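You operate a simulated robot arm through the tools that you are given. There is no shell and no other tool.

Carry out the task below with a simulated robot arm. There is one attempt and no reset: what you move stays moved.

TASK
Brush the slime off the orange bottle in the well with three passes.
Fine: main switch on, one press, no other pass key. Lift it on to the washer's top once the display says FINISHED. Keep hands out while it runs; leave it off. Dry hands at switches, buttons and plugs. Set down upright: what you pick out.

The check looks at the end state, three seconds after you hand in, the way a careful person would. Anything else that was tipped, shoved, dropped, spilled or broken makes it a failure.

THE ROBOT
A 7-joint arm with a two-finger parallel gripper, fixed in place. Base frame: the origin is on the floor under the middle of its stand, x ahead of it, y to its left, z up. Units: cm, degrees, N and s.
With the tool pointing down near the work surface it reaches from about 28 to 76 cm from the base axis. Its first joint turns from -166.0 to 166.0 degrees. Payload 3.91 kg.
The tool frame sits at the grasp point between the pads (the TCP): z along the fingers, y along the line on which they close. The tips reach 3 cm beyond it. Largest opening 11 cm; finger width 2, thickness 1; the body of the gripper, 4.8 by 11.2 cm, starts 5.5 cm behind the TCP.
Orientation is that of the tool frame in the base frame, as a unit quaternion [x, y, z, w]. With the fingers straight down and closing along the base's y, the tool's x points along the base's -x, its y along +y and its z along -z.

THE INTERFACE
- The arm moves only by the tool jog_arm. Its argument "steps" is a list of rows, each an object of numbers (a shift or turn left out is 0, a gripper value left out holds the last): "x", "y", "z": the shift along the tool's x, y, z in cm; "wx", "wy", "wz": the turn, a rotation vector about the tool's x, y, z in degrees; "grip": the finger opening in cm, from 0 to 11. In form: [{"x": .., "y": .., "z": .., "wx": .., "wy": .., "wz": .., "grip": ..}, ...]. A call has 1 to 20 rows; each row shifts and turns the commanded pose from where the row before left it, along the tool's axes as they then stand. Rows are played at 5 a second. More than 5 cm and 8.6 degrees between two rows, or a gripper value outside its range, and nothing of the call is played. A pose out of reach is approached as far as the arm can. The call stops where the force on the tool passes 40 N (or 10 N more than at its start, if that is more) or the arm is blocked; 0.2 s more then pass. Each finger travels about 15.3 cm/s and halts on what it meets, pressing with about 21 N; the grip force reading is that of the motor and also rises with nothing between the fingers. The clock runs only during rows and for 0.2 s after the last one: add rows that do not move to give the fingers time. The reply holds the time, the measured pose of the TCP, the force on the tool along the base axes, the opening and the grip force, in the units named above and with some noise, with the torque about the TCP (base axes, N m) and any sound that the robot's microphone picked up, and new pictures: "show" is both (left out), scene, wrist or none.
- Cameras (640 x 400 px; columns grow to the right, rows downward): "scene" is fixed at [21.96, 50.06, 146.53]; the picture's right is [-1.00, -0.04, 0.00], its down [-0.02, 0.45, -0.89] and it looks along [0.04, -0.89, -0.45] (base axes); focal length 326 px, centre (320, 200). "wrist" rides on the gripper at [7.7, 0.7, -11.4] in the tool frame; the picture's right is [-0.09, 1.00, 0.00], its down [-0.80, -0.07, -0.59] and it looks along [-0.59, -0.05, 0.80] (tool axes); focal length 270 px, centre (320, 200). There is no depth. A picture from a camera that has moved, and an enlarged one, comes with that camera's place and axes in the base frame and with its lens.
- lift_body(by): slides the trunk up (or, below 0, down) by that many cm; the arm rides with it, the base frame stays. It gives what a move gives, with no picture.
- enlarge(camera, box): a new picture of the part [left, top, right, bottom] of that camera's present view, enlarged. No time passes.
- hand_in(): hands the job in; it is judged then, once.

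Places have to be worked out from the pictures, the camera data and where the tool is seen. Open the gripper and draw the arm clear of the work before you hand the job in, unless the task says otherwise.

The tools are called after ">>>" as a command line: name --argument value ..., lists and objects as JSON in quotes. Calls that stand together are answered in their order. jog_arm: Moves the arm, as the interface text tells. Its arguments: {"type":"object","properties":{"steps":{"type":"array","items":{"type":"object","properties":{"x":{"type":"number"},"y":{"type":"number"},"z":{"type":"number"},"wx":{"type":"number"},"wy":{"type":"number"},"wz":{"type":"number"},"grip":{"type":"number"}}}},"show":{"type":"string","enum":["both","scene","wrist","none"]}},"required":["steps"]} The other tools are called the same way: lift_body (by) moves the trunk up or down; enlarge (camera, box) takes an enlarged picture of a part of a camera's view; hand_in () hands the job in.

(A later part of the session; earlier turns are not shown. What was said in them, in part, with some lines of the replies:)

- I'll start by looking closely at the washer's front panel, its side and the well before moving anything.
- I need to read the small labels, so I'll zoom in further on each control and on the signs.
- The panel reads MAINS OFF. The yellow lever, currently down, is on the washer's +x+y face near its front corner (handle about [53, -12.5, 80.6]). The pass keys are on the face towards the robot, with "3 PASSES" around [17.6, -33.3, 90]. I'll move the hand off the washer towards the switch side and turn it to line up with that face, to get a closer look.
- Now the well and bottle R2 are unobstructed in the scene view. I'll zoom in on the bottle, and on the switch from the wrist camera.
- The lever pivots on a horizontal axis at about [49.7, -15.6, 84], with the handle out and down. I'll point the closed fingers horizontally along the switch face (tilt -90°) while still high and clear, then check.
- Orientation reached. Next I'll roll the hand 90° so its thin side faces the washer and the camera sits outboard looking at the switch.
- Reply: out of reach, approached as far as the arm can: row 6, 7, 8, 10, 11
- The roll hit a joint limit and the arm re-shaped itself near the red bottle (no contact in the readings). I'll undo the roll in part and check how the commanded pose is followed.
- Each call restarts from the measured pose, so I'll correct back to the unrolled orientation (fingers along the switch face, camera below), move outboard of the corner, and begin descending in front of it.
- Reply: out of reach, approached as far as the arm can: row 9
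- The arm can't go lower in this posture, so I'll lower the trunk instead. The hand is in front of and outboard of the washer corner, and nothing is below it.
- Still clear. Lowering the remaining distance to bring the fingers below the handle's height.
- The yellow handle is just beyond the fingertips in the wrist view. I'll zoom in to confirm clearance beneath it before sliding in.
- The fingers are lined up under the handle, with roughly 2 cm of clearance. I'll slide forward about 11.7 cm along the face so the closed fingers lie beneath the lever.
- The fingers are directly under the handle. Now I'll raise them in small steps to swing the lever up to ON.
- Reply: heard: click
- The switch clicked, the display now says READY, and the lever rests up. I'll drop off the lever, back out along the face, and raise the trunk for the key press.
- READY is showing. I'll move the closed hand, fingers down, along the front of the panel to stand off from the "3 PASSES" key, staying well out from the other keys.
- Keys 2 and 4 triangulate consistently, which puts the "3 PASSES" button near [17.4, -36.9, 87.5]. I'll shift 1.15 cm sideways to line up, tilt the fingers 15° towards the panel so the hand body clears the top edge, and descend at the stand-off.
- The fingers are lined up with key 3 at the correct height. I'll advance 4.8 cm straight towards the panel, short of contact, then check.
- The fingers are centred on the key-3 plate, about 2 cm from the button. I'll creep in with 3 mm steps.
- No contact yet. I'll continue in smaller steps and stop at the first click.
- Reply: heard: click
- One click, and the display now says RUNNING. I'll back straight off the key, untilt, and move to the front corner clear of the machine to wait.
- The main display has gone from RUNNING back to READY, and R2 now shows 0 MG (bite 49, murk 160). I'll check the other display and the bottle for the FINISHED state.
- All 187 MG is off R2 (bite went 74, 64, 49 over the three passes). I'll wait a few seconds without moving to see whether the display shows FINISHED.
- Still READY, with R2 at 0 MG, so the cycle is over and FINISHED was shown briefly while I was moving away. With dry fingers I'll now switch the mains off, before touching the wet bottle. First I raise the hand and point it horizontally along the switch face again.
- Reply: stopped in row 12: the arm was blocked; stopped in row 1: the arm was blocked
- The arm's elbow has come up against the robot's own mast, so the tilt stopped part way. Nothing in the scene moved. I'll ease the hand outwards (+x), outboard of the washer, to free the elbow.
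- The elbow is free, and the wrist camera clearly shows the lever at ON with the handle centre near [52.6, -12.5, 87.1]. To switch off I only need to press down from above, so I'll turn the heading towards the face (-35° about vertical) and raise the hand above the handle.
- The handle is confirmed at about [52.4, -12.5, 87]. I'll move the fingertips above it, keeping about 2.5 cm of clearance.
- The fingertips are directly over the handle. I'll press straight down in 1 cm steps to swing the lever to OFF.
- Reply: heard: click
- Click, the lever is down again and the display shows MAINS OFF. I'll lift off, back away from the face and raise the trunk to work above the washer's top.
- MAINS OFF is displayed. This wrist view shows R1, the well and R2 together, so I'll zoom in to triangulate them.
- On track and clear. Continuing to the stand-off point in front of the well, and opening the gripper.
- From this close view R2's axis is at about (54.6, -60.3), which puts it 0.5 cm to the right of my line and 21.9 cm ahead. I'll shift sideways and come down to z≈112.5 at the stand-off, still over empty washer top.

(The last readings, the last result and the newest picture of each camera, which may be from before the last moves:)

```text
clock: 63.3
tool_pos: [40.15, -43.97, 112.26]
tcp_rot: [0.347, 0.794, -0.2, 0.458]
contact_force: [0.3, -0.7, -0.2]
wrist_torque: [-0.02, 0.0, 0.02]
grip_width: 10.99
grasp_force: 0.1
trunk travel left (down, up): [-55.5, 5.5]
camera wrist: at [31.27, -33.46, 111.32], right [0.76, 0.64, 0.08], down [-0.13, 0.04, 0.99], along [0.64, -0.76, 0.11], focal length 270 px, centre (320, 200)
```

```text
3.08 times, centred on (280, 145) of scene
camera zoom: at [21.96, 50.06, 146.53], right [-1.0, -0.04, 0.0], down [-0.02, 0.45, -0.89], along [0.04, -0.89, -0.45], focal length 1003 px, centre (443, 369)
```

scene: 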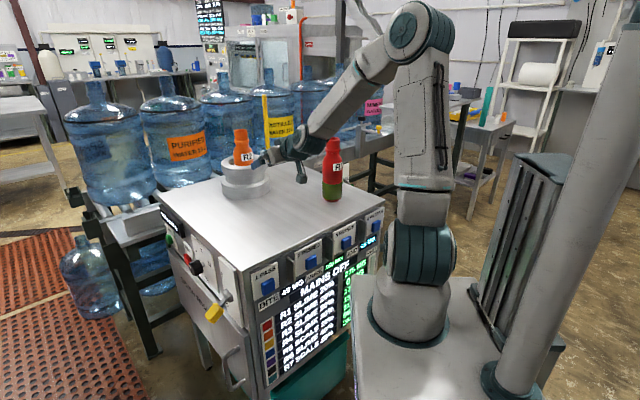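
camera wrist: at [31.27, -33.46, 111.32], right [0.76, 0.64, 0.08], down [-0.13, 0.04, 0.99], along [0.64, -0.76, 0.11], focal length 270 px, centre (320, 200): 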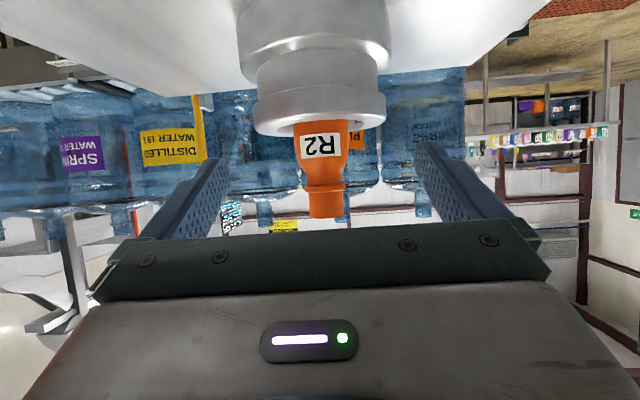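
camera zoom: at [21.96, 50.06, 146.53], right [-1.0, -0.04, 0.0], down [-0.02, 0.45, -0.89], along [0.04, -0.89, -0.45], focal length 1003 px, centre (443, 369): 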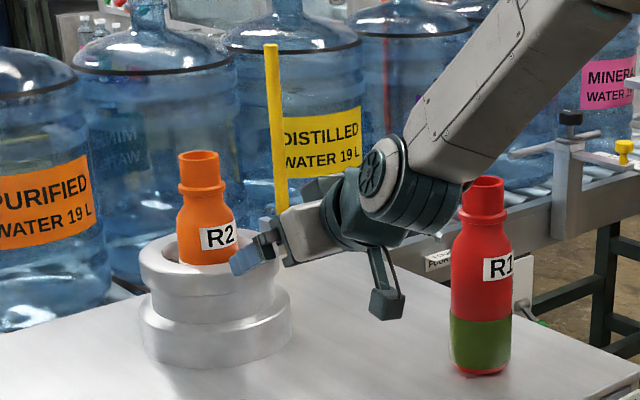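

The fingers are well centred on R2 (offset about 0.25 cm) with about 21.5 cm to go. I'll advance level at z≈112 in two stages, passing above the ring.

>>> jog_arm --steps '[{"y": -0.25}, {"x": -2.05, "z": 3.55}, {"x": -2.05, "z": 3.55}, {"x": -2.05, "z": 3.55}, {}]'

>>> enlarge --camera "wrist" --box '[180, 20, 460, 240]'

>>> enlarge --camera "scene" --box '[200, 90, 350, 210]'

```text
clock: 64.5
tool_pos: [48.31, -53.35, 112.2]
tcp_rot: [0.347, 0.794, -0.2, 0.458]
contact_force: [-0.5, 0.0, 0.1]
wrist_torque: [-0.01, 0.01, 0.04]
grip_width: 11.04
grasp_force: 0.1
trunk travel left (down, up): [-55.5, 5.5]
camera wrist: at [39.46, -42.82, 111.23], right [0.76, 0.64, 0.08], down [-0.13, 0.04, 0.99], along [0.64, -0.76, 0.11], focal length 270 px, centre (320, 200)
```

scene: 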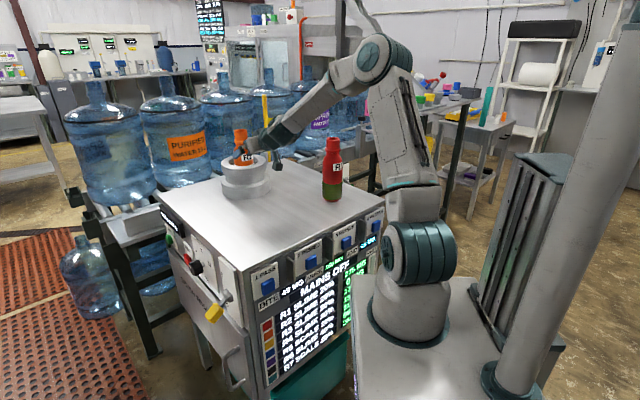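
wrist: 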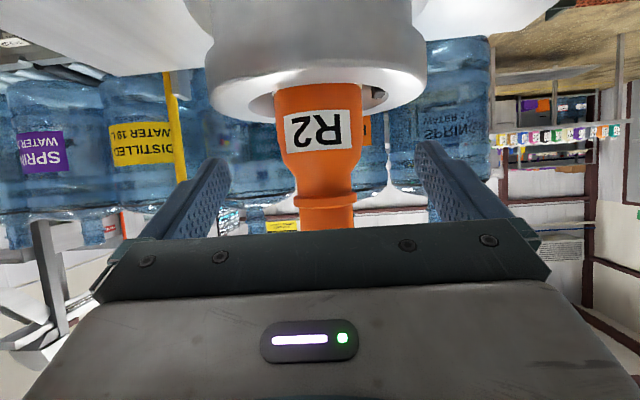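

```text
1.82 times, centred on (320, 130) of wrist
camera zoom: at [39.46, -42.82, 111.23], right [0.76, 0.64, 0.08], down [-0.13, 0.04, 0.99], along [0.64, -0.76, 0.11], focal length 491 px, centre (320, 327)
```

zoom: 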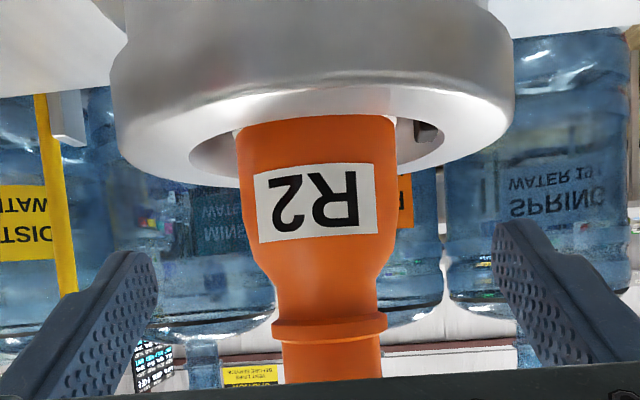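

```text
3.33 times, centred on (275, 150) of scene
camera zoom: at [21.96, 50.06, 146.53], right [-1.0, -0.04, 0.0], down [-0.02, 0.45, -0.89], along [0.04, -0.89, -0.45], focal length 1086 px, centre (470, 367)
```

zoom: 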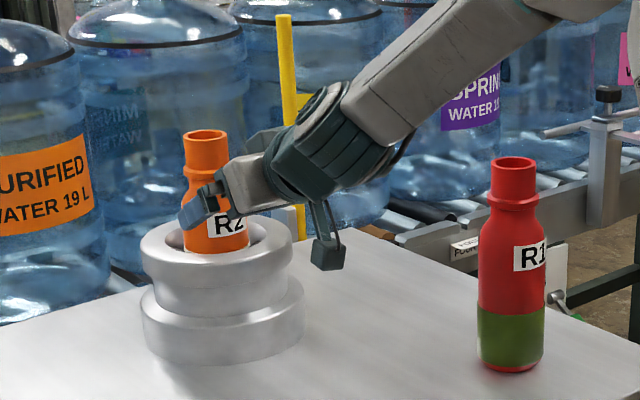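

Alignment is good (under 1 mm lateral offset), with about 9 cm left to the axis. I'll advance 8 cm so the pads straddle the bottle.

>>> jog_arm --steps '[{"x": -1.33, "z": 2.31}, {"x": -1.33, "z": 2.31}, {"x": -1.34, "z": 2.31}, {}]'

>>> enlarge --camera "wrist" --box '[150, 0, 490, 240]'

>>> enlarge --camera "scene" --box '[200, 90, 320, 210]'

```text
clock: 65.5
tool_pos: [53.62, -59.14, 112.24]
tcp_rot: [0.347, 0.794, -0.199, 0.458]
contact_force: [0.0, 0.5, -0.4]
wrist_torque: [0.0, 0.01, -0.01]
grip_width: 11.03
grasp_force: 0.0
trunk travel left (down, up): [-55.5, 5.5]
camera wrist: at [44.83, -48.59, 111.33], right [0.76, 0.64, 0.08], down [-0.13, 0.04, 0.99], along [0.64, -0.76, 0.11], focal length 270 px, centre (320, 200)
```

scene: 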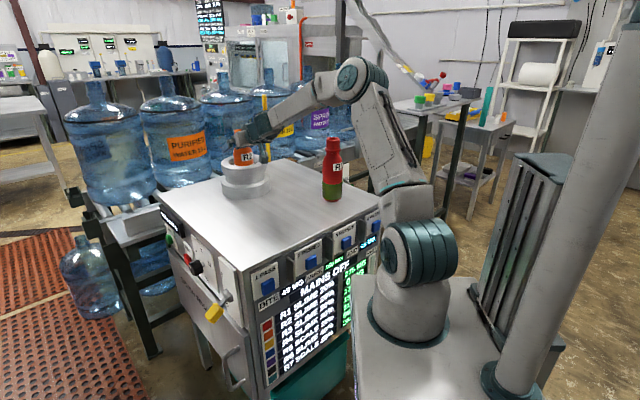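
wrist: 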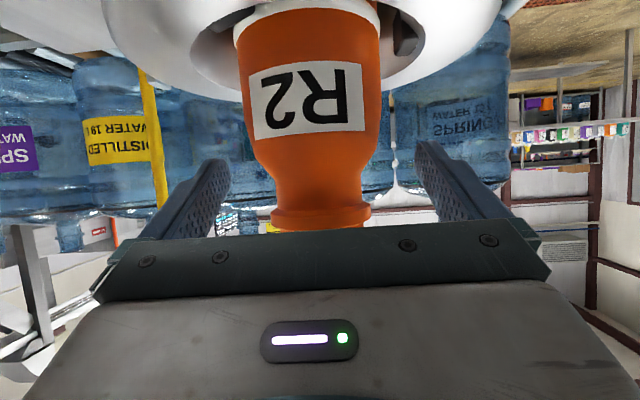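

```text
1.67 times, centred on (320, 120) of wrist
camera zoom: at [44.83, -48.59, 111.33], right [0.76, 0.64, 0.08], down [-0.13, 0.04, 0.99], along [0.64, -0.76, 0.11], focal length 450 px, centre (320, 333)
```

zoom: 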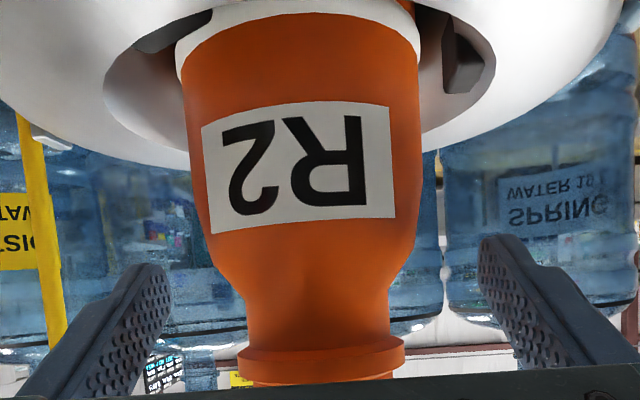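

```text
3.33 times, centred on (260, 150) of scene
camera zoom: at [21.96, 50.06, 146.53], right [-1.0, -0.04, 0.0], down [-0.02, 0.45, -0.89], along [0.04, -0.89, -0.45], focal length 1086 px, centre (520, 367)
```

zoom: 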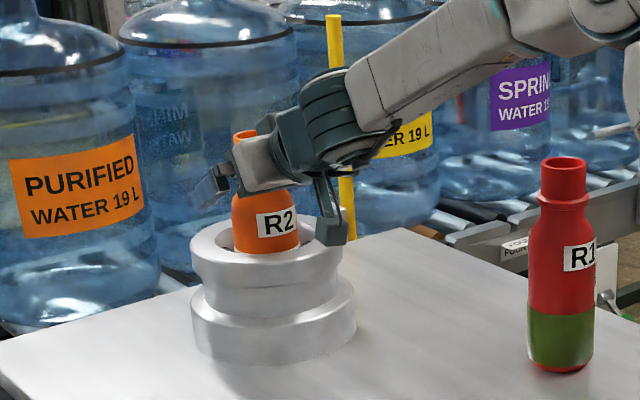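

The pads straddle R2, with the axis about 0.7 cm ahead of the grasp point. I'll lower 3 cm so the pads sit on the straight part of the body just above the ring.

>>> jog_arm --steps '[{"x": 0.88, "z": 0.508}, {"x": 0.88, "z": 0.508}, {"x": 0.88, "z": 0.508}, {}]'

>>> enlarge --camera "wrist" --box '[150, 0, 490, 240]'

>>> enlarge --camera "scene" --box '[210, 110, 300, 200]'

```text
clock: 66.5
tool_pos: [53.63, -59.21, 109.29]
tcp_rot: [0.347, 0.794, -0.2, 0.458]
contact_force: [-0.3, -0.6, 0.0]
wrist_torque: [-0.03, 0.01, -0.04]
grip_width: 11.0
grasp_force: 0.1
trunk travel left (down, up): [-55.5, 5.5]
camera wrist: at [44.86, -48.56, 108.24], right [0.76, 0.64, 0.08], down [-0.13, 0.04, 0.99], along [0.64, -0.76, 0.11], focal length 270 px, centre (320, 200)
```

scene: 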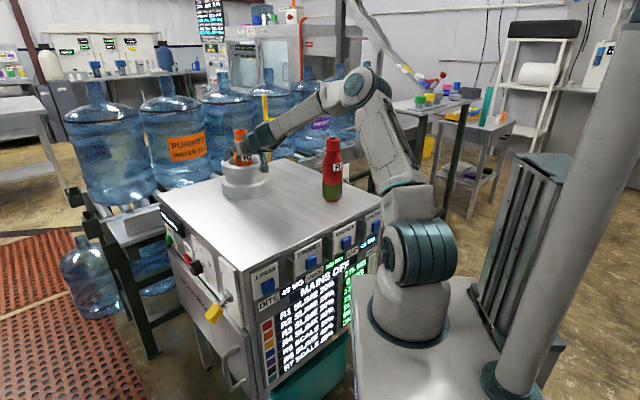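
wrist: 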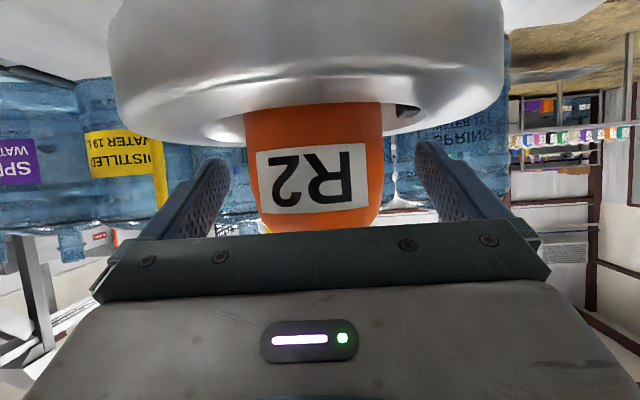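

```text
1.67 times, centred on (320, 120) of wrist
camera zoom: at [44.86, -48.56, 108.24], right [0.76, 0.64, 0.08], down [-0.13, 0.04, 0.99], along [0.64, -0.76, 0.11], focal length 450 px, centre (320, 333)
```

zoom: 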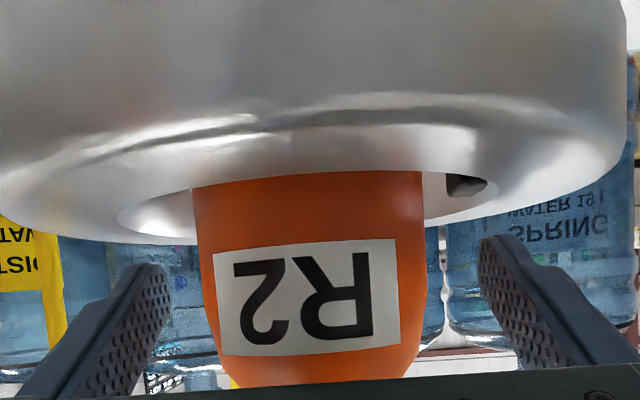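

```text
4.44 times, centred on (255, 155) of scene
camera zoom: at [21.96, 50.06, 146.53], right [-1.0, -0.04, 0.0], down [-0.02, 0.45, -0.89], along [0.04, -0.89, -0.45], focal length 1448 px, centre (609, 400)
```

zoom: 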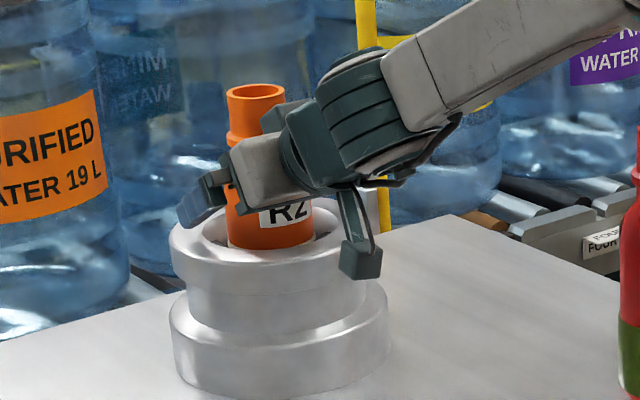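

Fingers are on both sides of the body, clear of the ring, with no contact force. I'll close gently in stages and check the grip.

>>> jog_arm --steps '[{"grip": 9}, {"grip": 8}, {"grip": 7.5}, {"grip": 7}, {"grip": 6.5}, {"grip": 5}, {"grip": 4}, {"grip": 4}]'

>>> enlarge --camera "scene" --box '[210, 110, 300, 200]'

```text
clock: 68.3
tool_pos: [53.67, -59.16, 109.22]
tcp_rot: [0.347, 0.794, -0.2, 0.458]
contact_force: [-0.6, -0.3, 1.2]
wrist_torque: [-0.06, -0.03, 0.02]
grip_width: 6.71
grasp_force: 21.1
trunk travel left (down, up): [-55.5, 5.5]
camera wrist: at [44.85, -48.57, 108.26], right [0.76, 0.64, 0.08], down [-0.13, 0.04, 0.99], along [0.64, -0.76, 0.11], focal length 270 px, centre (320, 200)
```

scene: 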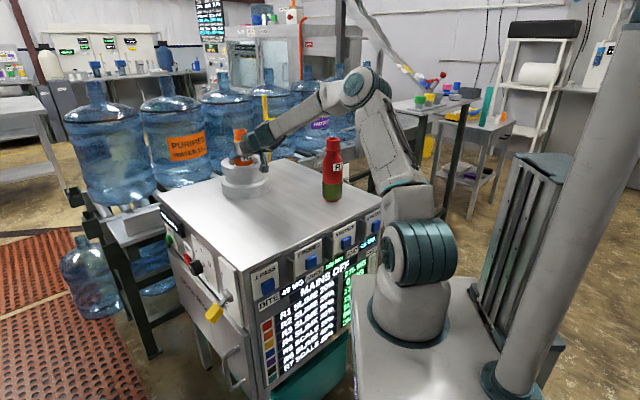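
wrist: 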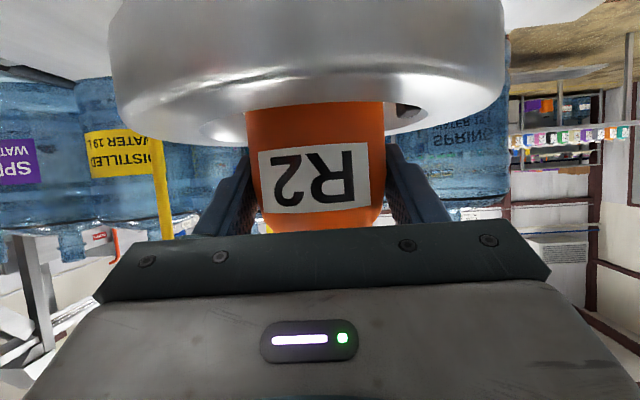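

```text
4.44 times, centred on (255, 155) of scene
camera zoom: at [21.96, 50.06, 146.53], right [-1.0, -0.04, 0.0], down [-0.02, 0.45, -0.89], along [0.04, -0.89, -0.45], focal length 1448 px, centre (609, 400)
```

zoom: 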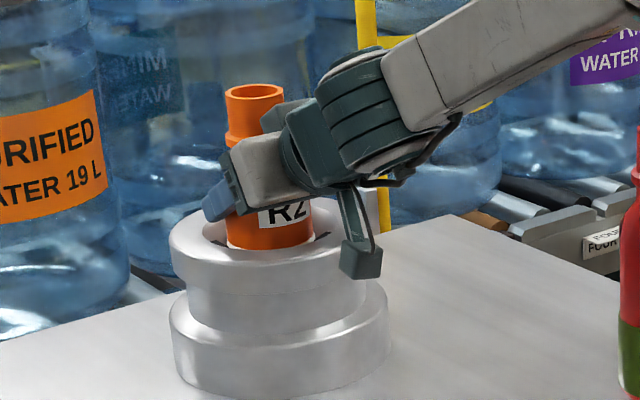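

Gripped at 6.7 cm with 21 N. I'll lift 3 cm slowly and check that the bottle comes along without slipping.

>>> jog_arm --steps '[{"x": -0.433, "z": -0.25}, {"x": -0.433, "z": -0.25}, {"x": -0.433, "z": -0.25}, {"x": -0.433, "z": -0.25}, {"x": -0.433, "z": -0.25}, {"x": -0.433, "z": -0.25}, {}]'

>>> enlarge --camera "scene" --box '[210, 100, 300, 200]'

```text
clock: 69.9
tool_pos: [53.53, -59.06, 112.15]
tcp_rot: [0.347, 0.794, -0.2, 0.458]
contact_force: [0.4, 0.2, -0.9]
wrist_torque: [0.03, 0.02, 0.0]
grip_width: 6.7
grasp_force: 21.9
trunk travel left (down, up): [-55.5, 5.5]
camera wrist: at [44.79, -48.51, 111.3], right [0.76, 0.64, 0.08], down [-0.13, 0.04, 0.99], along [0.64, -0.76, 0.11], focal length 270 px, centre (320, 200)
```

scene: 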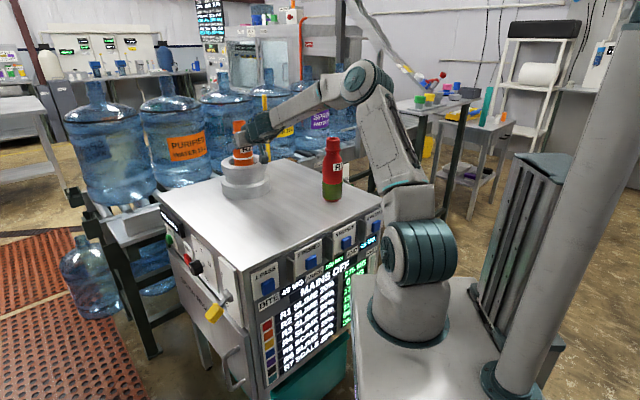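
wrist: 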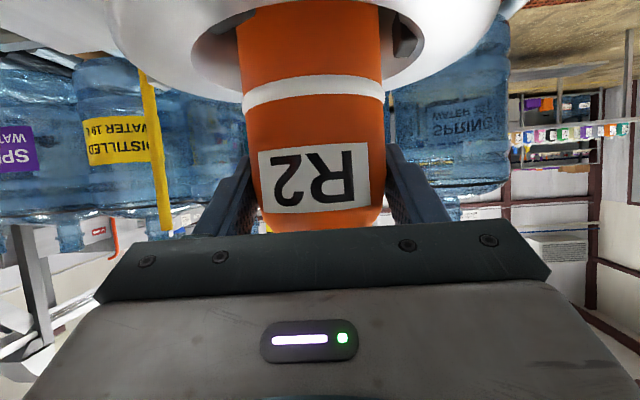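

```text
4.00 times, centred on (255, 150) of scene
camera zoom: at [21.96, 50.06, 146.53], right [-1.0, -0.04, 0.0], down [-0.02, 0.45, -0.89], along [0.04, -0.89, -0.45], focal length 1303 px, centre (580, 400)
```

zoom: 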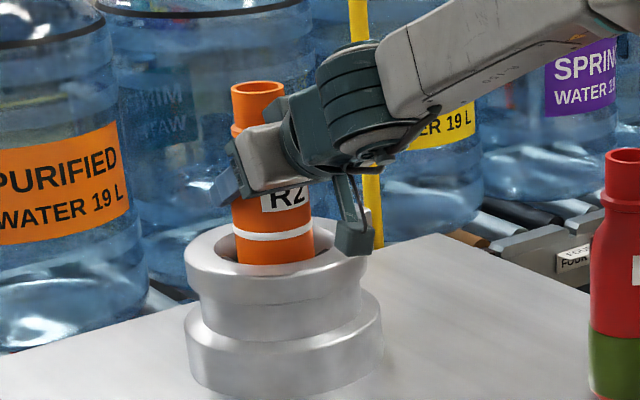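

R2 is coming up cleanly and hanging straight. I'll continue lifting another 11 cm so its base clears the ring.

>>> jog_arm --steps '[{"x": -0.866, "z": -0.5}, {"x": -0.866, "z": -0.5}, {"x": -0.866, "z": -0.5}, {"x": -0.866, "z": -0.5}, {"x": -0.866, "z": -0.5}, {"x": -0.866, "z": -0.5}, {"x": -0.866, "z": -0.5}, {"x": -0.866, "z": -0.5}, {"x": -0.866, "z": -0.5}, {"x": -0.866, "z": -0.5}, {"x": -0.866, "z": -0.5}, {}]'

>>> enlarge --camera "scene" --box '[210, 70, 320, 200]'

```text
clock: 72.5
tool_pos: [53.81, -59.23, 123.27]
tcp_rot: [0.348, 0.793, -0.201, 0.458]
contact_force: [-0.1, 0.5, -0.6]
wrist_torque: [0.0, 0.02, 0.01]
grip_width: 6.7
grasp_force: 21.8
trunk travel left (down, up): [-55.5, 5.5]
camera wrist: at [44.93, -48.61, 122.27], right [0.76, 0.64, 0.08], down [-0.13, 0.04, 0.99], along [0.64, -0.76, 0.11], focal length 270 px, centre (320, 200)
```

scene: 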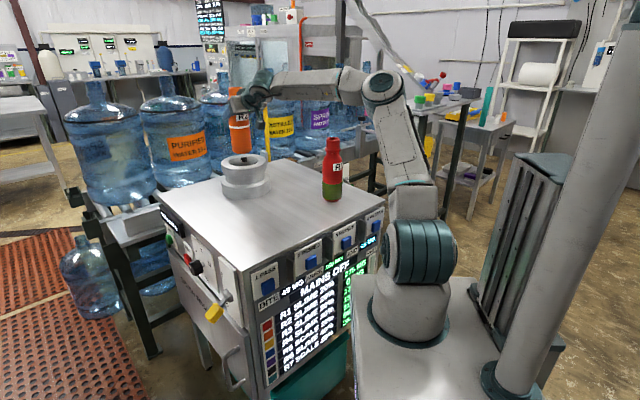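
wrist: 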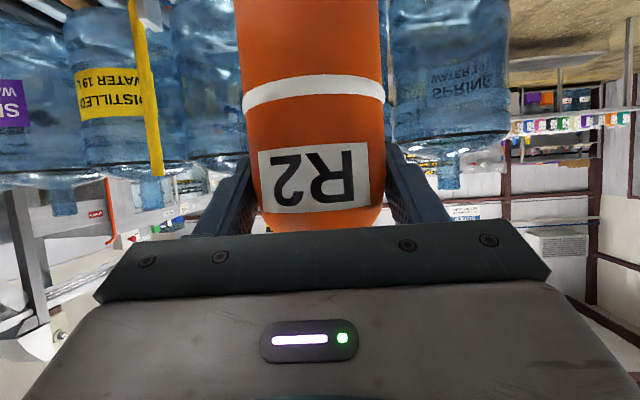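

```text
3.08 times, centred on (265, 135) of scene
camera zoom: at [21.96, 50.06, 146.53], right [-1.0, -0.04, 0.0], down [-0.02, 0.45, -0.89], along [0.04, -0.89, -0.45], focal length 1003 px, centre (489, 400)
```

zoom: 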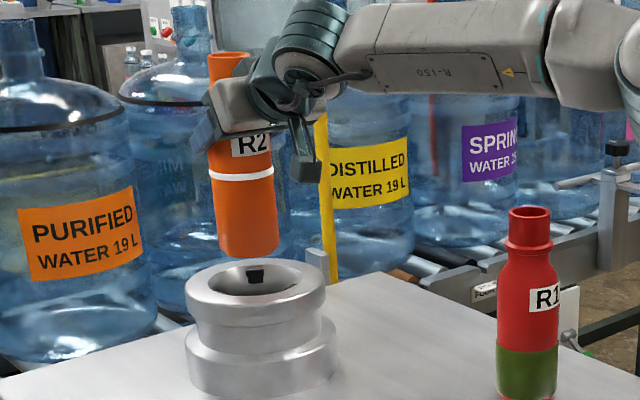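

R2 is fully out and hanging upright, its base about 4 cm above the ring. I'll carry it back slowly to a free spot on the washer's top around (41, -42.5), well away from the ring and R1.

>>> jog_arm --steps '[{"x": 0.426, "y": 0.076, "z": -0.738}, {"x": 0.852, "y": 0.152, "z": -1.476}, {"x": 0.852, "y": 0.152, "z": -1.476}, {"x": 0.852, "y": 0.152, "z": -1.476}, {"x": 0.852, "y": 0.152, "z": -1.476}, {"x": 0.852, "y": 0.152, "z": -1.476}, {"x": 0.852, "y": 0.152, "z": -1.476}, {"x": 0.852, "y": 0.152, "z": -1.476}, {"x": 0.852, "y": 0.152, "z": -1.476}, {"x": 0.852, "y": 0.152, "z": -1.476}, {"x": 0.852, "y": 0.152, "z": -1.476}, {"x": 0.852, "y": 0.152, "z": -1.476}, {"x": 0.852, "y": 0.152, "z": -1.476}, {"x": 0.426, "y": 0.076, "z": -0.738}, {}]'

>>> enlarge --camera "scene" --box '[200, 70, 380, 230]'

```text
clock: 75.7
tool_pos: [40.07, -41.42, 123.24]
tcp_rot: [0.347, 0.794, -0.2, 0.458]
contact_force: [0.0, 0.5, -1.1]
wrist_torque: [0.02, -0.01, 0.05]
grip_width: 6.71
grasp_force: 21.2
trunk travel left (down, up): [-55.5, 5.5]
camera wrist: at [31.22, -30.91, 122.37], right [0.76, 0.64, 0.08], down [-0.13, 0.04, 0.99], along [0.64, -0.76, 0.11], focal length 270 px, centre (320, 200)
```

scene: 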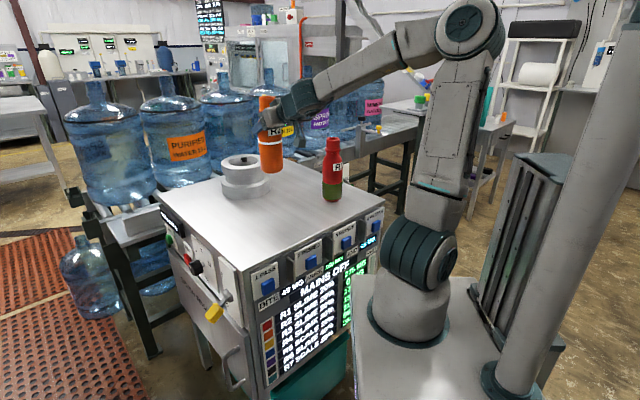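
wrist: 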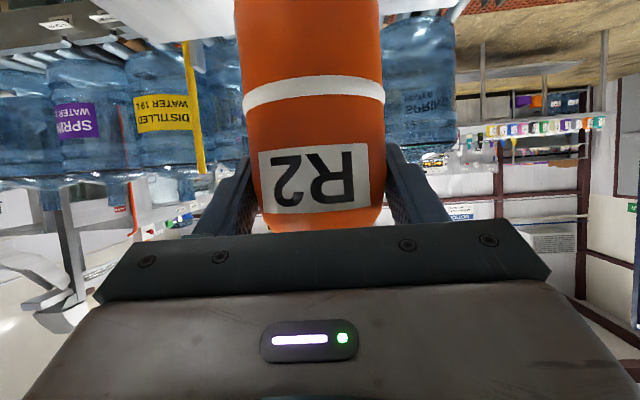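

```text
2.50 times, centred on (290, 150) of scene
camera zoom: at [21.96, 50.06, 146.53], right [-1.0, -0.04, 0.0], down [-0.02, 0.45, -0.89], along [0.04, -0.89, -0.45], focal length 815 px, centre (395, 325)
```

zoom: 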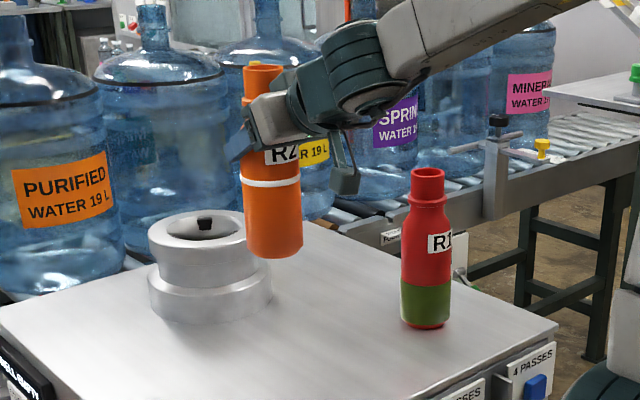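

R2 is over a clear area and still upright. I'll lower it 12 cm, leaving roughly 2 cm to go.

>>> jog_arm --steps '[{"x": 0.866, "z": 0.5}, {"x": 0.866, "z": 0.5}, {"x": 0.866, "z": 0.5}, {"x": 0.866, "z": 0.5}, {"x": 0.866, "z": 0.5}, {"x": 0.866, "z": 0.5}, {"x": 0.866, "z": 0.5}, {"x": 0.866, "z": 0.5}, {"x": 0.866, "z": 0.5}, {"x": 0.866, "z": 0.5}, {"x": 0.866, "z": 0.5}, {"x": 0.866, "z": 0.5}, {}]'

>>> enlarge --camera "scene" --box '[210, 100, 360, 230]'

```text
clock: 78.5
tool_pos: [39.88, -41.57, 111.25]
tcp_rot: [0.346, 0.794, -0.199, 0.459]
contact_force: [0.5, 0.7, -1.1]
wrist_torque: [0.02, 0.01, -0.02]
grip_width: 6.69
grasp_force: 20.6
trunk travel left (down, up): [-55.5, 5.5]
camera wrist: at [31.21, -30.89, 110.26], right [0.76, 0.64, 0.08], down [-0.13, 0.04, 0.99], along [0.64, -0.76, 0.11], focal length 270 px, centre (320, 200)
```

scene: 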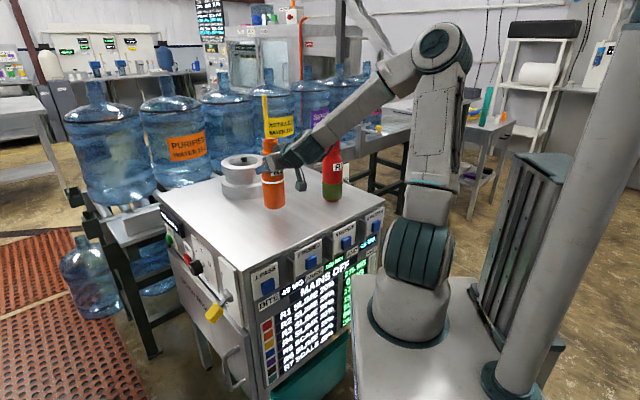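
wrist: 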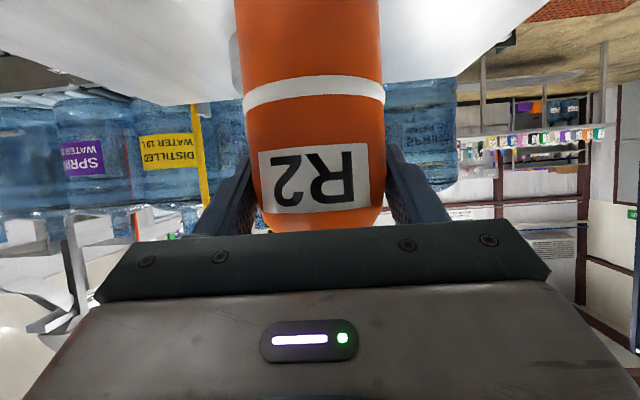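

```text
3.08 times, centred on (285, 165) of scene
camera zoom: at [21.96, 50.06, 146.53], right [-1.0, -0.04, 0.0], down [-0.02, 0.45, -0.89], along [0.04, -0.89, -0.45], focal length 1003 px, centre (428, 308)
```

zoom: 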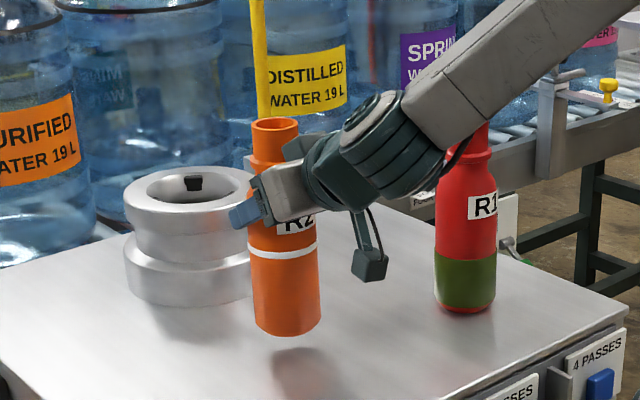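

About 2 cm above the surface, judging by its shadow. Lowering in 3 mm steps while watching the force reading.

>>> jog_arm --steps '[{"x": 0.26, "z": 0.15}, {"x": 0.26, "z": 0.15}, {"x": 0.26, "z": 0.15}, {"x": 0.26, "z": 0.15}, {"x": 0.26, "z": 0.15}, {}]' --show "scene"

>>> enlarge --camera "scene" --box '[240, 130, 320, 230]'

```text
clock: 79.9
tool_pos: [39.97, -41.39, 109.83]
tcp_rot: [0.347, 0.793, -0.2, 0.458]
contact_force: [-0.3, -0.7, -1.1]
wrist_torque: [0.02, -0.02, 0.0]
grip_width: 6.69
grasp_force: 21.2
trunk travel left (down, up): [-55.5, 5.5]
```

scene: 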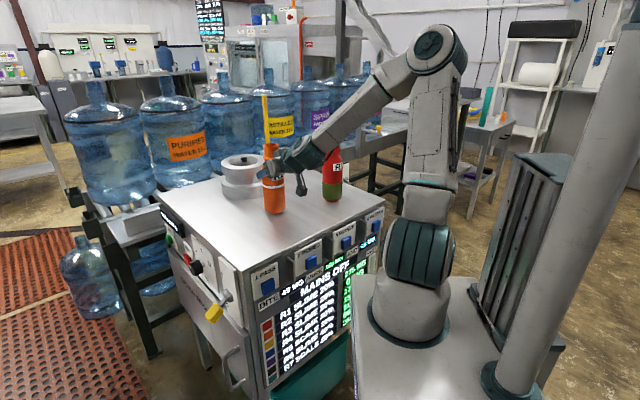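

```text
4.00 times, centred on (280, 180) of scene
camera zoom: at [21.96, 50.06, 146.53], right [-1.0, -0.04, 0.0], down [-0.02, 0.45, -0.89], along [0.04, -0.89, -0.45], focal length 1303 px, centre (480, 280)
```

zoom: 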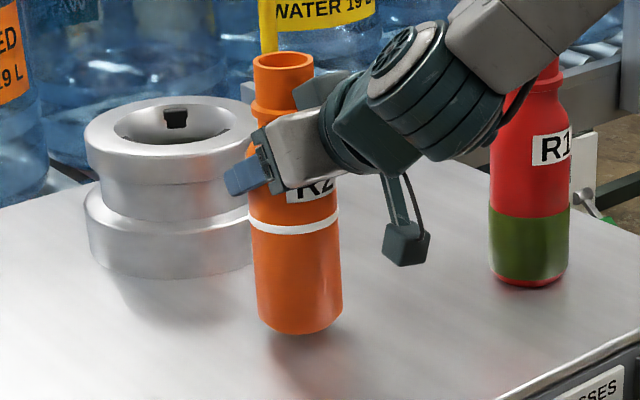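

Still a small gap. Continuing with 2 mm steps.

>>> jog_arm --steps '[{"x": 0.173, "z": 0.1}, {"x": 0.173, "z": 0.1}, {"x": 0.173, "z": 0.1}, {}]' --show "none"

>>> enlarge --camera "scene" --box '[240, 130, 320, 230]'

```text
clock: 80.9
tool_pos: [39.99, -41.43, 109.08]
tcp_rot: [0.347, 0.794, -0.199, 0.458]
contact_force: [0.0, 0.4, -1.1]
wrist_torque: [-0.01, -0.01, 0.0]
grip_width: 6.69
grasp_force: 20.9
trunk travel left (down, up): [-55.5, 5.5]
```

```text
4.00 times, centred on (280, 180) of scene
camera zoom: at [21.96, 50.06, 146.53], right [-1.0, -0.04, 0.0], down [-0.02, 0.45, -0.89], along [0.04, -0.89, -0.45], focal length 1303 px, centre (480, 280)
```

zoom: 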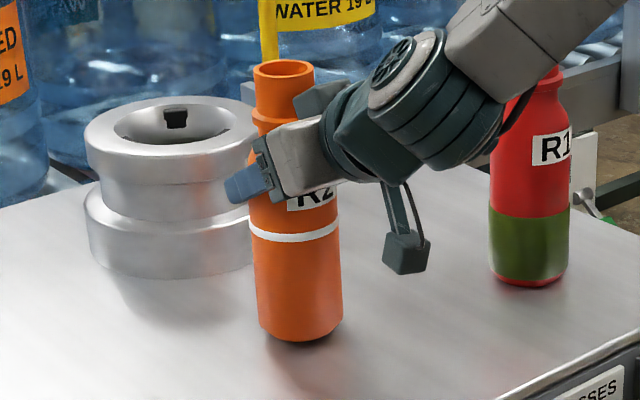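

Almost touching; the shadow is closing under the base. A few more 1.5 mm steps until the force reading rises.

>>> jog_arm --steps '[{"x": 0.13, "z": 0.075}, {"x": 0.13, "z": 0.075}, {}]' --show "none"

>>> enlarge --camera "scene" --box '[250, 160, 310, 220]'

```text
clock: 81.7
tool_pos: [40.09, -41.61, 108.87]
tcp_rot: [0.347, 0.793, -0.2, 0.458]
contact_force: [0.5, -1.0, -0.6]
wrist_torque: [0.01, 0.01, -0.02]
grip_width: 6.68
grasp_force: 21.2
trunk travel left (down, up): [-55.5, 5.5]
```

```text
6.67 times, centred on (280, 190) of scene
camera zoom: at [21.96, 50.06, 146.53], right [-1.0, -0.04, 0.0], down [-0.02, 0.45, -0.89], along [0.04, -0.89, -0.45], focal length 2172 px, centre (587, 267)
```

zoom: 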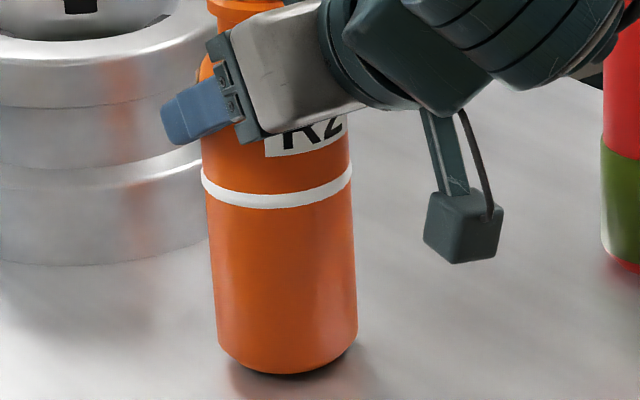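

No contact force yet, with a gap of a few millimetres at most. Two more small steps.

>>> jog_arm --steps '[{"x": 0.13, "z": 0.075}, {"x": 0.13, "z": 0.075}, {}]' --show "none"

>>> enlarge --camera "scene" --box '[250, 160, 310, 220]'

```text
clock: 82.5
tool_pos: [39.95, -41.57, 108.39]
tcp_rot: [0.347, 0.793, -0.2, 0.458]
contact_force: [-0.8, -0.7, -1.4]
wrist_torque: [0.01, 0.02, 0.01]
grip_width: 6.69
grasp_force: 21.0
trunk travel left (down, up): [-55.5, 5.5]
```

```text
6.67 times, centred on (280, 190) of scene
camera zoom: at [21.96, 50.06, 146.53], right [-1.0, -0.04, 0.0], down [-0.02, 0.45, -0.89], along [0.04, -0.89, -0.45], focal length 2172 px, centre (587, 267)
```

zoom: 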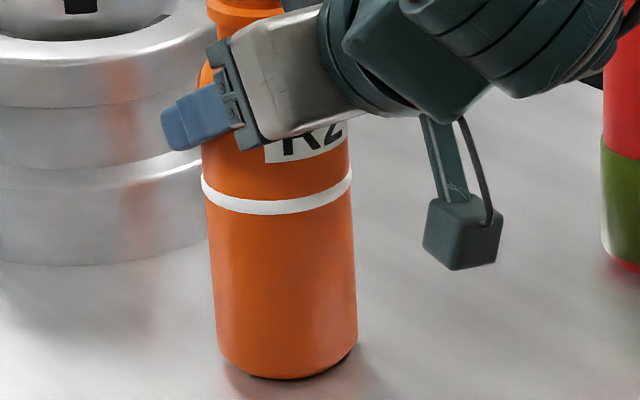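

Still no upward force. Continuing in 1.5 mm increments.

>>> jog_arm --steps '[{"x": 0.13, "z": 0.075}, {"x": 0.13, "z": 0.075}, {}]' --show "none"

>>> enlarge --camera "scene" --box '[250, 160, 310, 220]'

```text
clock: 83.3
tool_pos: [39.85, -41.5, 108.48]
tcp_rot: [0.346, 0.793, -0.201, 0.459]
contact_force: [1.2, -1.6, 16.1]
wrist_torque: [0.05, 0.09, 0.0]
grip_width: 6.67
grasp_force: 20.5
trunk travel left (down, up): [-55.5, 5.5]
```

```text
6.67 times, centred on (280, 190) of scene
camera zoom: at [21.96, 50.06, 146.53], right [-1.0, -0.04, 0.0], down [-0.02, 0.45, -0.89], along [0.04, -0.89, -0.45], focal length 2172 px, centre (587, 267)
```

zoom: 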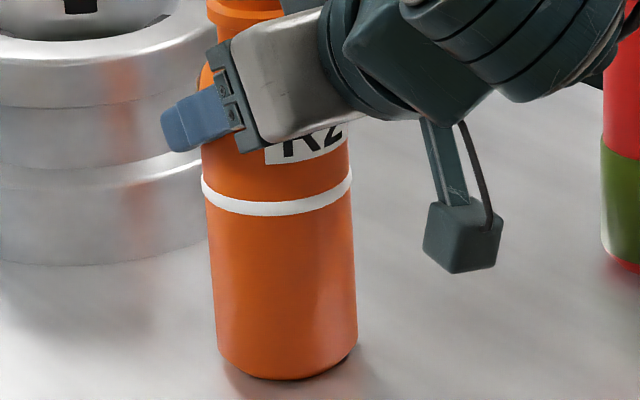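

Contact: 16 N upward, so the base is on the washer top. I'll ease off about 1 mm and then open the fingers gradually.

>>> jog_arm --steps '[{"x": -0.1, "z": -0.06}, {}, {"grip": 6.9}, {"grip": 7.3}, {"grip": 8}, {"grip": 9}, {"grip": 10}, {"grip": 11}, {"grip": 11}]'

>>> enlarge --camera "scene" --box '[230, 120, 320, 220]'

```text
clock: 85.3
tool_pos: [39.99, -41.48, 108.34]
tcp_rot: [0.347, 0.793, -0.2, 0.458]
contact_force: [-0.4, -0.3, -0.4]
wrist_torque: [-0.01, -0.01, -0.03]
grip_width: 11.03
grasp_force: 0.1
trunk travel left (down, up): [-55.5, 5.5]
camera wrist: at [31.21, -30.91, 107.44], right [0.76, 0.64, 0.08], down [-0.13, 0.04, 0.99], along [0.64, -0.76, 0.11], focal length 270 px, centre (320, 200)
```

scene: 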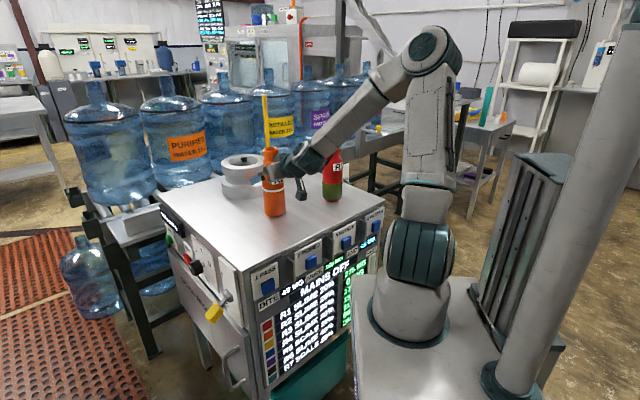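
wrist: 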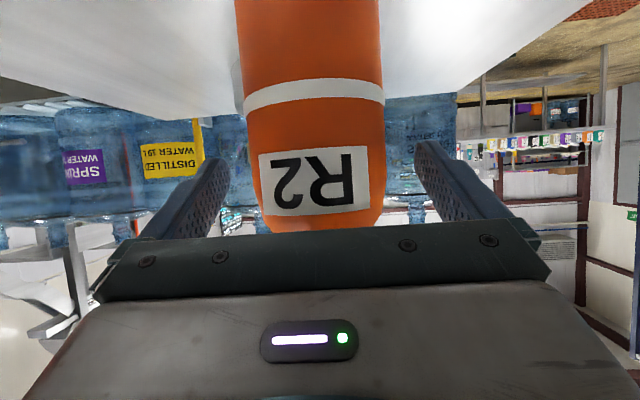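

```text
4.00 times, centred on (275, 170) of scene
camera zoom: at [21.96, 50.06, 146.53], right [-1.0, -0.04, 0.0], down [-0.02, 0.45, -0.89], along [0.04, -0.89, -0.45], focal length 1303 px, centre (500, 320)
```

zoom: 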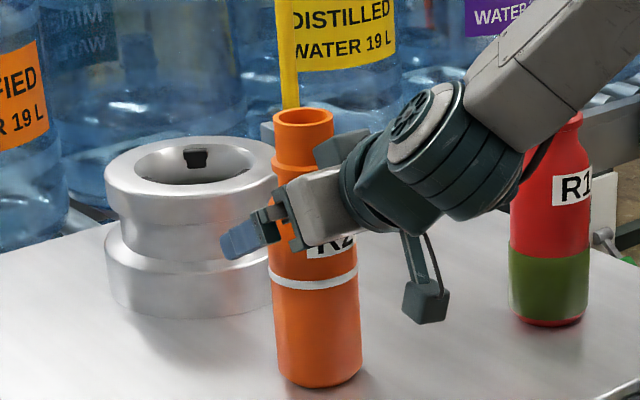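

R2 stands upright and free. I'll slide the open fingers straight back off the bottle.

>>> jog_arm --steps '[{"x": 0.5, "z": -0.866}, {"x": 0.5, "z": -0.866}, {"x": 0.75, "z": -1.3}, {"x": 0.75, "z": -1.3}, {"x": 0.75, "z": -1.3}, {"x": 0.75, "z": -1.3}, {}]'

>>> enlarge --camera "scene" --box '[210, 110, 360, 230]'

```text
clock: 86.9
tool_pos: [34.49, -35.62, 108.39]
tcp_rot: [0.347, 0.793, -0.201, 0.458]
contact_force: [-1.2, -0.1, 0.1]
wrist_torque: [0.05, 0.01, 0.02]
grip_width: 10.99
grasp_force: 0.0
trunk travel left (down, up): [-55.5, 5.5]
camera wrist: at [25.78, -25.06, 107.43], right [0.76, 0.64, 0.08], down [-0.13, 0.04, 0.99], along [0.64, -0.76, 0.11], focal length 270 px, centre (320, 200)
```

scene: 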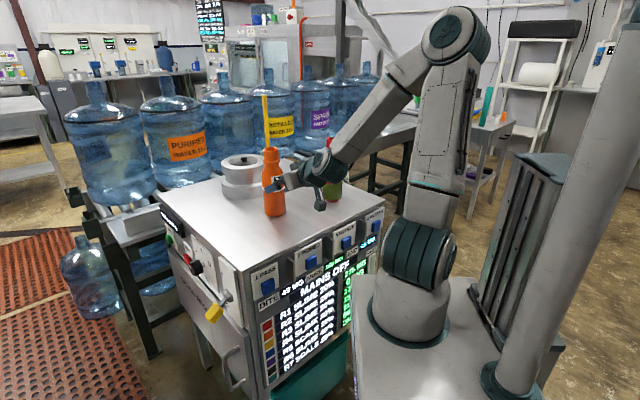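
wrist: 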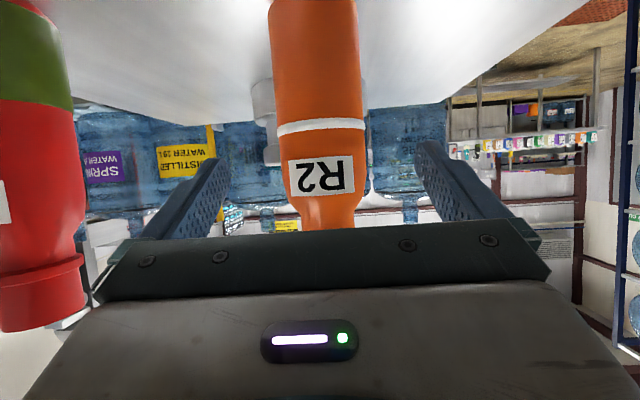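

```text
3.33 times, centred on (285, 170) of scene
camera zoom: at [21.96, 50.06, 146.53], right [-1.0, -0.04, 0.0], down [-0.02, 0.45, -0.89], along [0.04, -0.89, -0.45], focal length 1086 px, centre (437, 300)
```

zoom: 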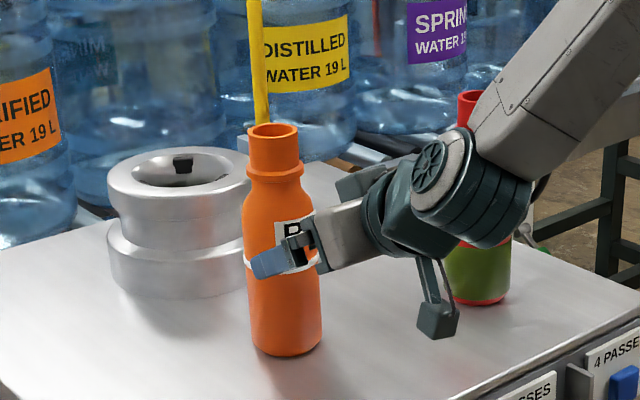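

The fingers are clear of R2. I'll raise the hand straight up, then swing it away from the washer.

>>> jog_arm --steps '[{"x": -2.6, "z": -1.5}, {"x": -3.46, "z": -2.0}, {"x": -3.46, "z": -2.0}, {"x": -3.46, "z": -2.0}, {"x": -3.46, "z": -2.0}, {"y": 2.85, "x": 0.77, "z": -1.33}, {"y": 2.85, "x": 0.77, "z": -1.33}, {"y": 2.85, "x": 0.77, "z": -1.33}, {"y": 2.85, "x": 0.77, "z": -1.33}, {"y": 2.85, "x": 0.77, "z": -1.33}, {"y": 2.85, "x": 0.77, "z": -1.33}, {"y": 2.85, "x": 0.77, "z": -1.33}, {"y": 2.85, "x": 0.77, "z": -1.33}, {}]'

>>> enlarge --camera "scene" --box '[200, 100, 380, 240]'

```text
clock: 89.9
tool_pos: [42.82, -10.97, 127.26]
tcp_rot: [0.347, 0.793, -0.201, 0.458]
contact_force: [0.5, -0.4, -0.6]
wrist_torque: [-0.02, 0.0, 0.0]
grip_width: 10.99
grasp_force: 0.0
trunk travel left (down, up): [-55.5, 5.5]
camera wrist: at [34.06, -0.39, 126.33], right [0.76, 0.64, 0.08], down [-0.13, 0.04, 0.99], along [0.64, -0.76, 0.11], focal length 270 px, centre (320, 200)
```

scene: 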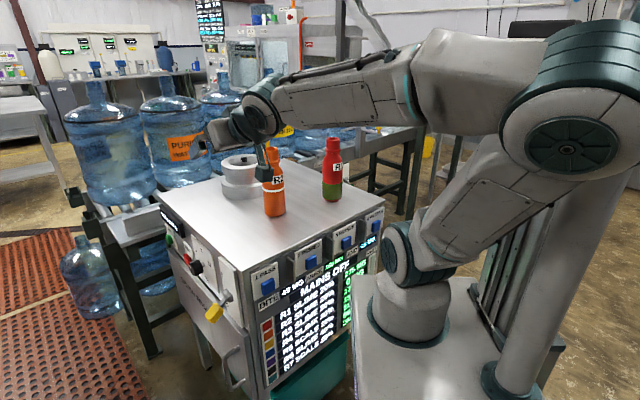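
wrist: 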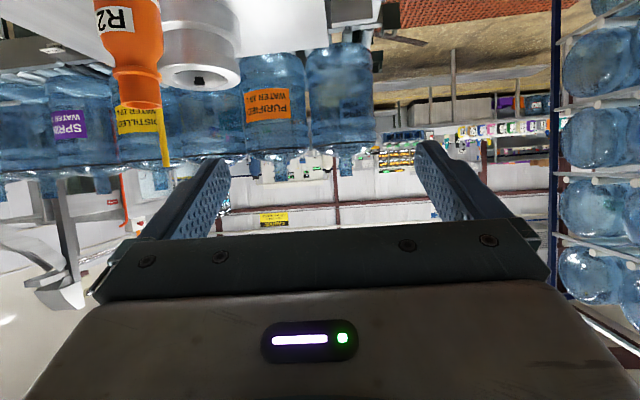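

```text
2.86 times, centred on (290, 170) of scene
camera zoom: at [21.96, 50.06, 146.53], right [-1.0, -0.04, 0.0], down [-0.02, 0.45, -0.89], along [0.04, -0.89, -0.45], focal length 931 px, centre (406, 286)
```

zoom: 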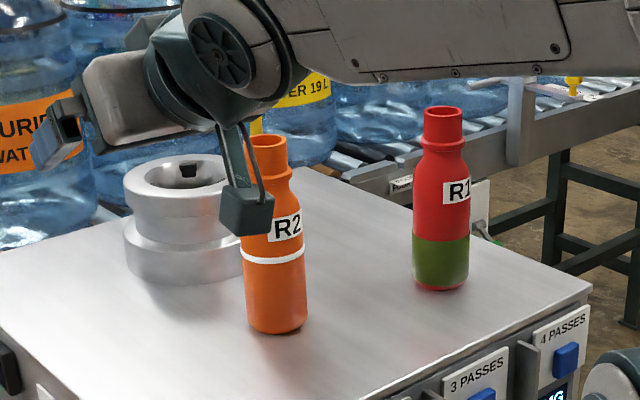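

R2 stands upright on the washer top and R1 is undisturbed. I'll move the hand a little further out over the floor and do a last check of the switch, display and bottles.

>>> jog_arm --steps '[{"y": 3.5}, {"y": 3.5}, {"y": 3.5}, {}]'

>>> enlarge --camera "scene" --box '[150, 190, 400, 390]'

>>> enlarge --camera "scene" --box '[200, 100, 380, 240]'

>>> enlarge --camera "wrist" --box '[0, 0, 320, 160]'

```text
clock: 90.9
tool_pos: [50.6, -3.86, 127.38]
tcp_rot: [0.347, 0.794, -0.2, 0.458]
contact_force: [0.8, 0.0, 0.3]
wrist_torque: [0.02, 0.01, -0.03]
grip_width: 11.01
grasp_force: 0.0
trunk travel left (down, up): [-55.5, 5.5]
camera wrist: at [41.88, 6.66, 126.37], right [0.76, 0.64, 0.08], down [-0.13, 0.04, 0.99], along [0.64, -0.76, 0.11], focal length 270 px, centre (320, 200)
```

scene: 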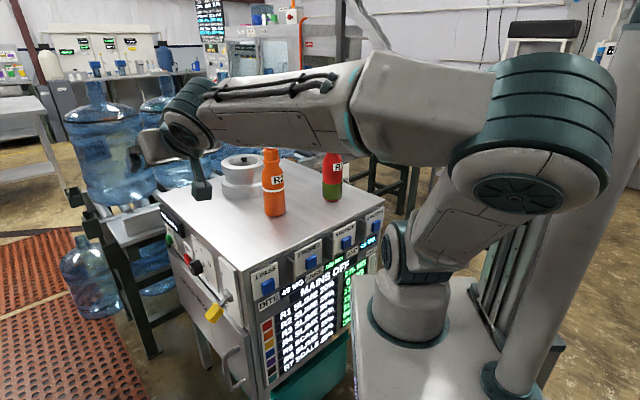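
wrist: 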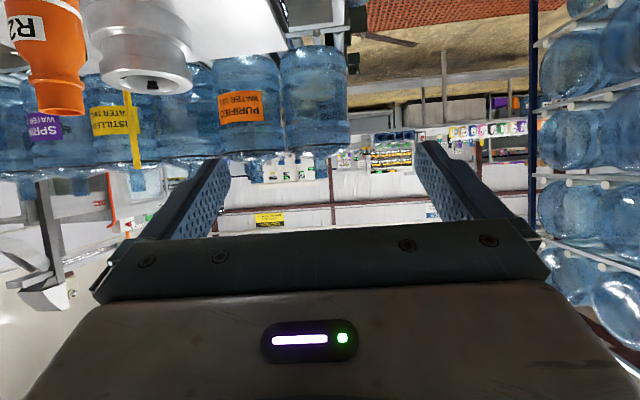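

```text
2.00 times, centred on (275, 290) of scene
camera zoom: at [21.96, 50.06, 146.53], right [-1.0, -0.04, 0.0], down [-0.02, 0.45, -0.89], along [0.04, -0.89, -0.45], focal length 652 px, centre (410, 20)
```

zoom: 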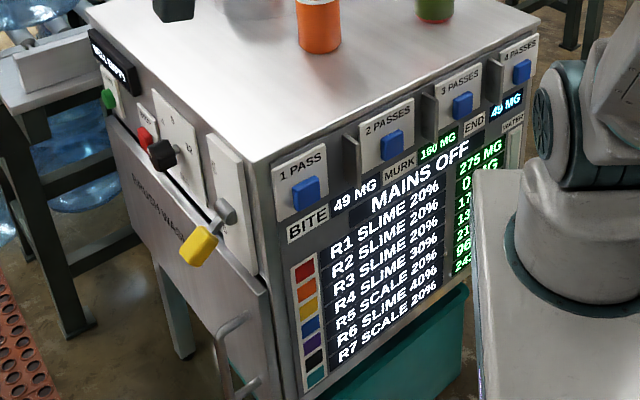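

```text
2.86 times, centred on (290, 170) of scene
camera zoom: at [21.96, 50.06, 146.53], right [-1.0, -0.04, 0.0], down [-0.02, 0.45, -0.89], along [0.04, -0.89, -0.45], focal length 931 px, centre (406, 286)
```

zoom: 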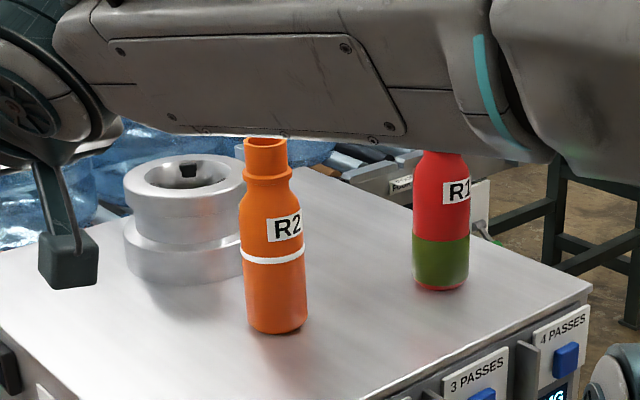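

```text
2.00 times, centred on (160, 80) of wrist
camera zoom: at [41.88, 6.66, 126.37], right [0.76, 0.64, 0.08], down [-0.13, 0.04, 0.99], along [0.64, -0.76, 0.11], focal length 541 px, centre (640, 440)
```

zoom: 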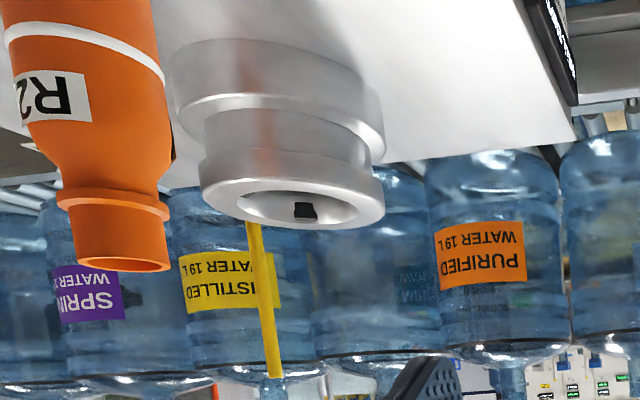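

Final state:
- R2 stands upright and clean on the washer's top, with 0 MG left after the one three-pass run.
- The lever is down and the display shows MAINS OFF.
- R1 and everything else are where they were, and the gripper is open and clear of the washer.

I'm handing in.

>>> hand_in

```text
The job is handed in.
```

The orange bottle (R2) has been brushed with three passes and stands upright on the washer's top. I've handed the job in.

- **FINISHED not seen:** I never saw the display say FINISHED. It showed RUNNING after my single press of 3 PASSES. When I next looked, about four seconds later, it read READY with R2 at 0 MG. I took that as the end of the run, most likely with FINISHED shown while the arm was moving away.
- **Brushing:** R2 went from 187 MG to 0 MG on the display. I pressed no other pass key.
- **Switch:** I switched the mains off with dry fingers before touching the bottle. The display reads MAINS OFF.
- **Other items:** I saw nothing tipped or shifted, and the red bottle (R1) is still upright in its place.
- **Arm snag:** At one point the robot's elbow came up against its own mast. I freed it, and nothing in the scene moved.

The gripper is open and clear of the washer.
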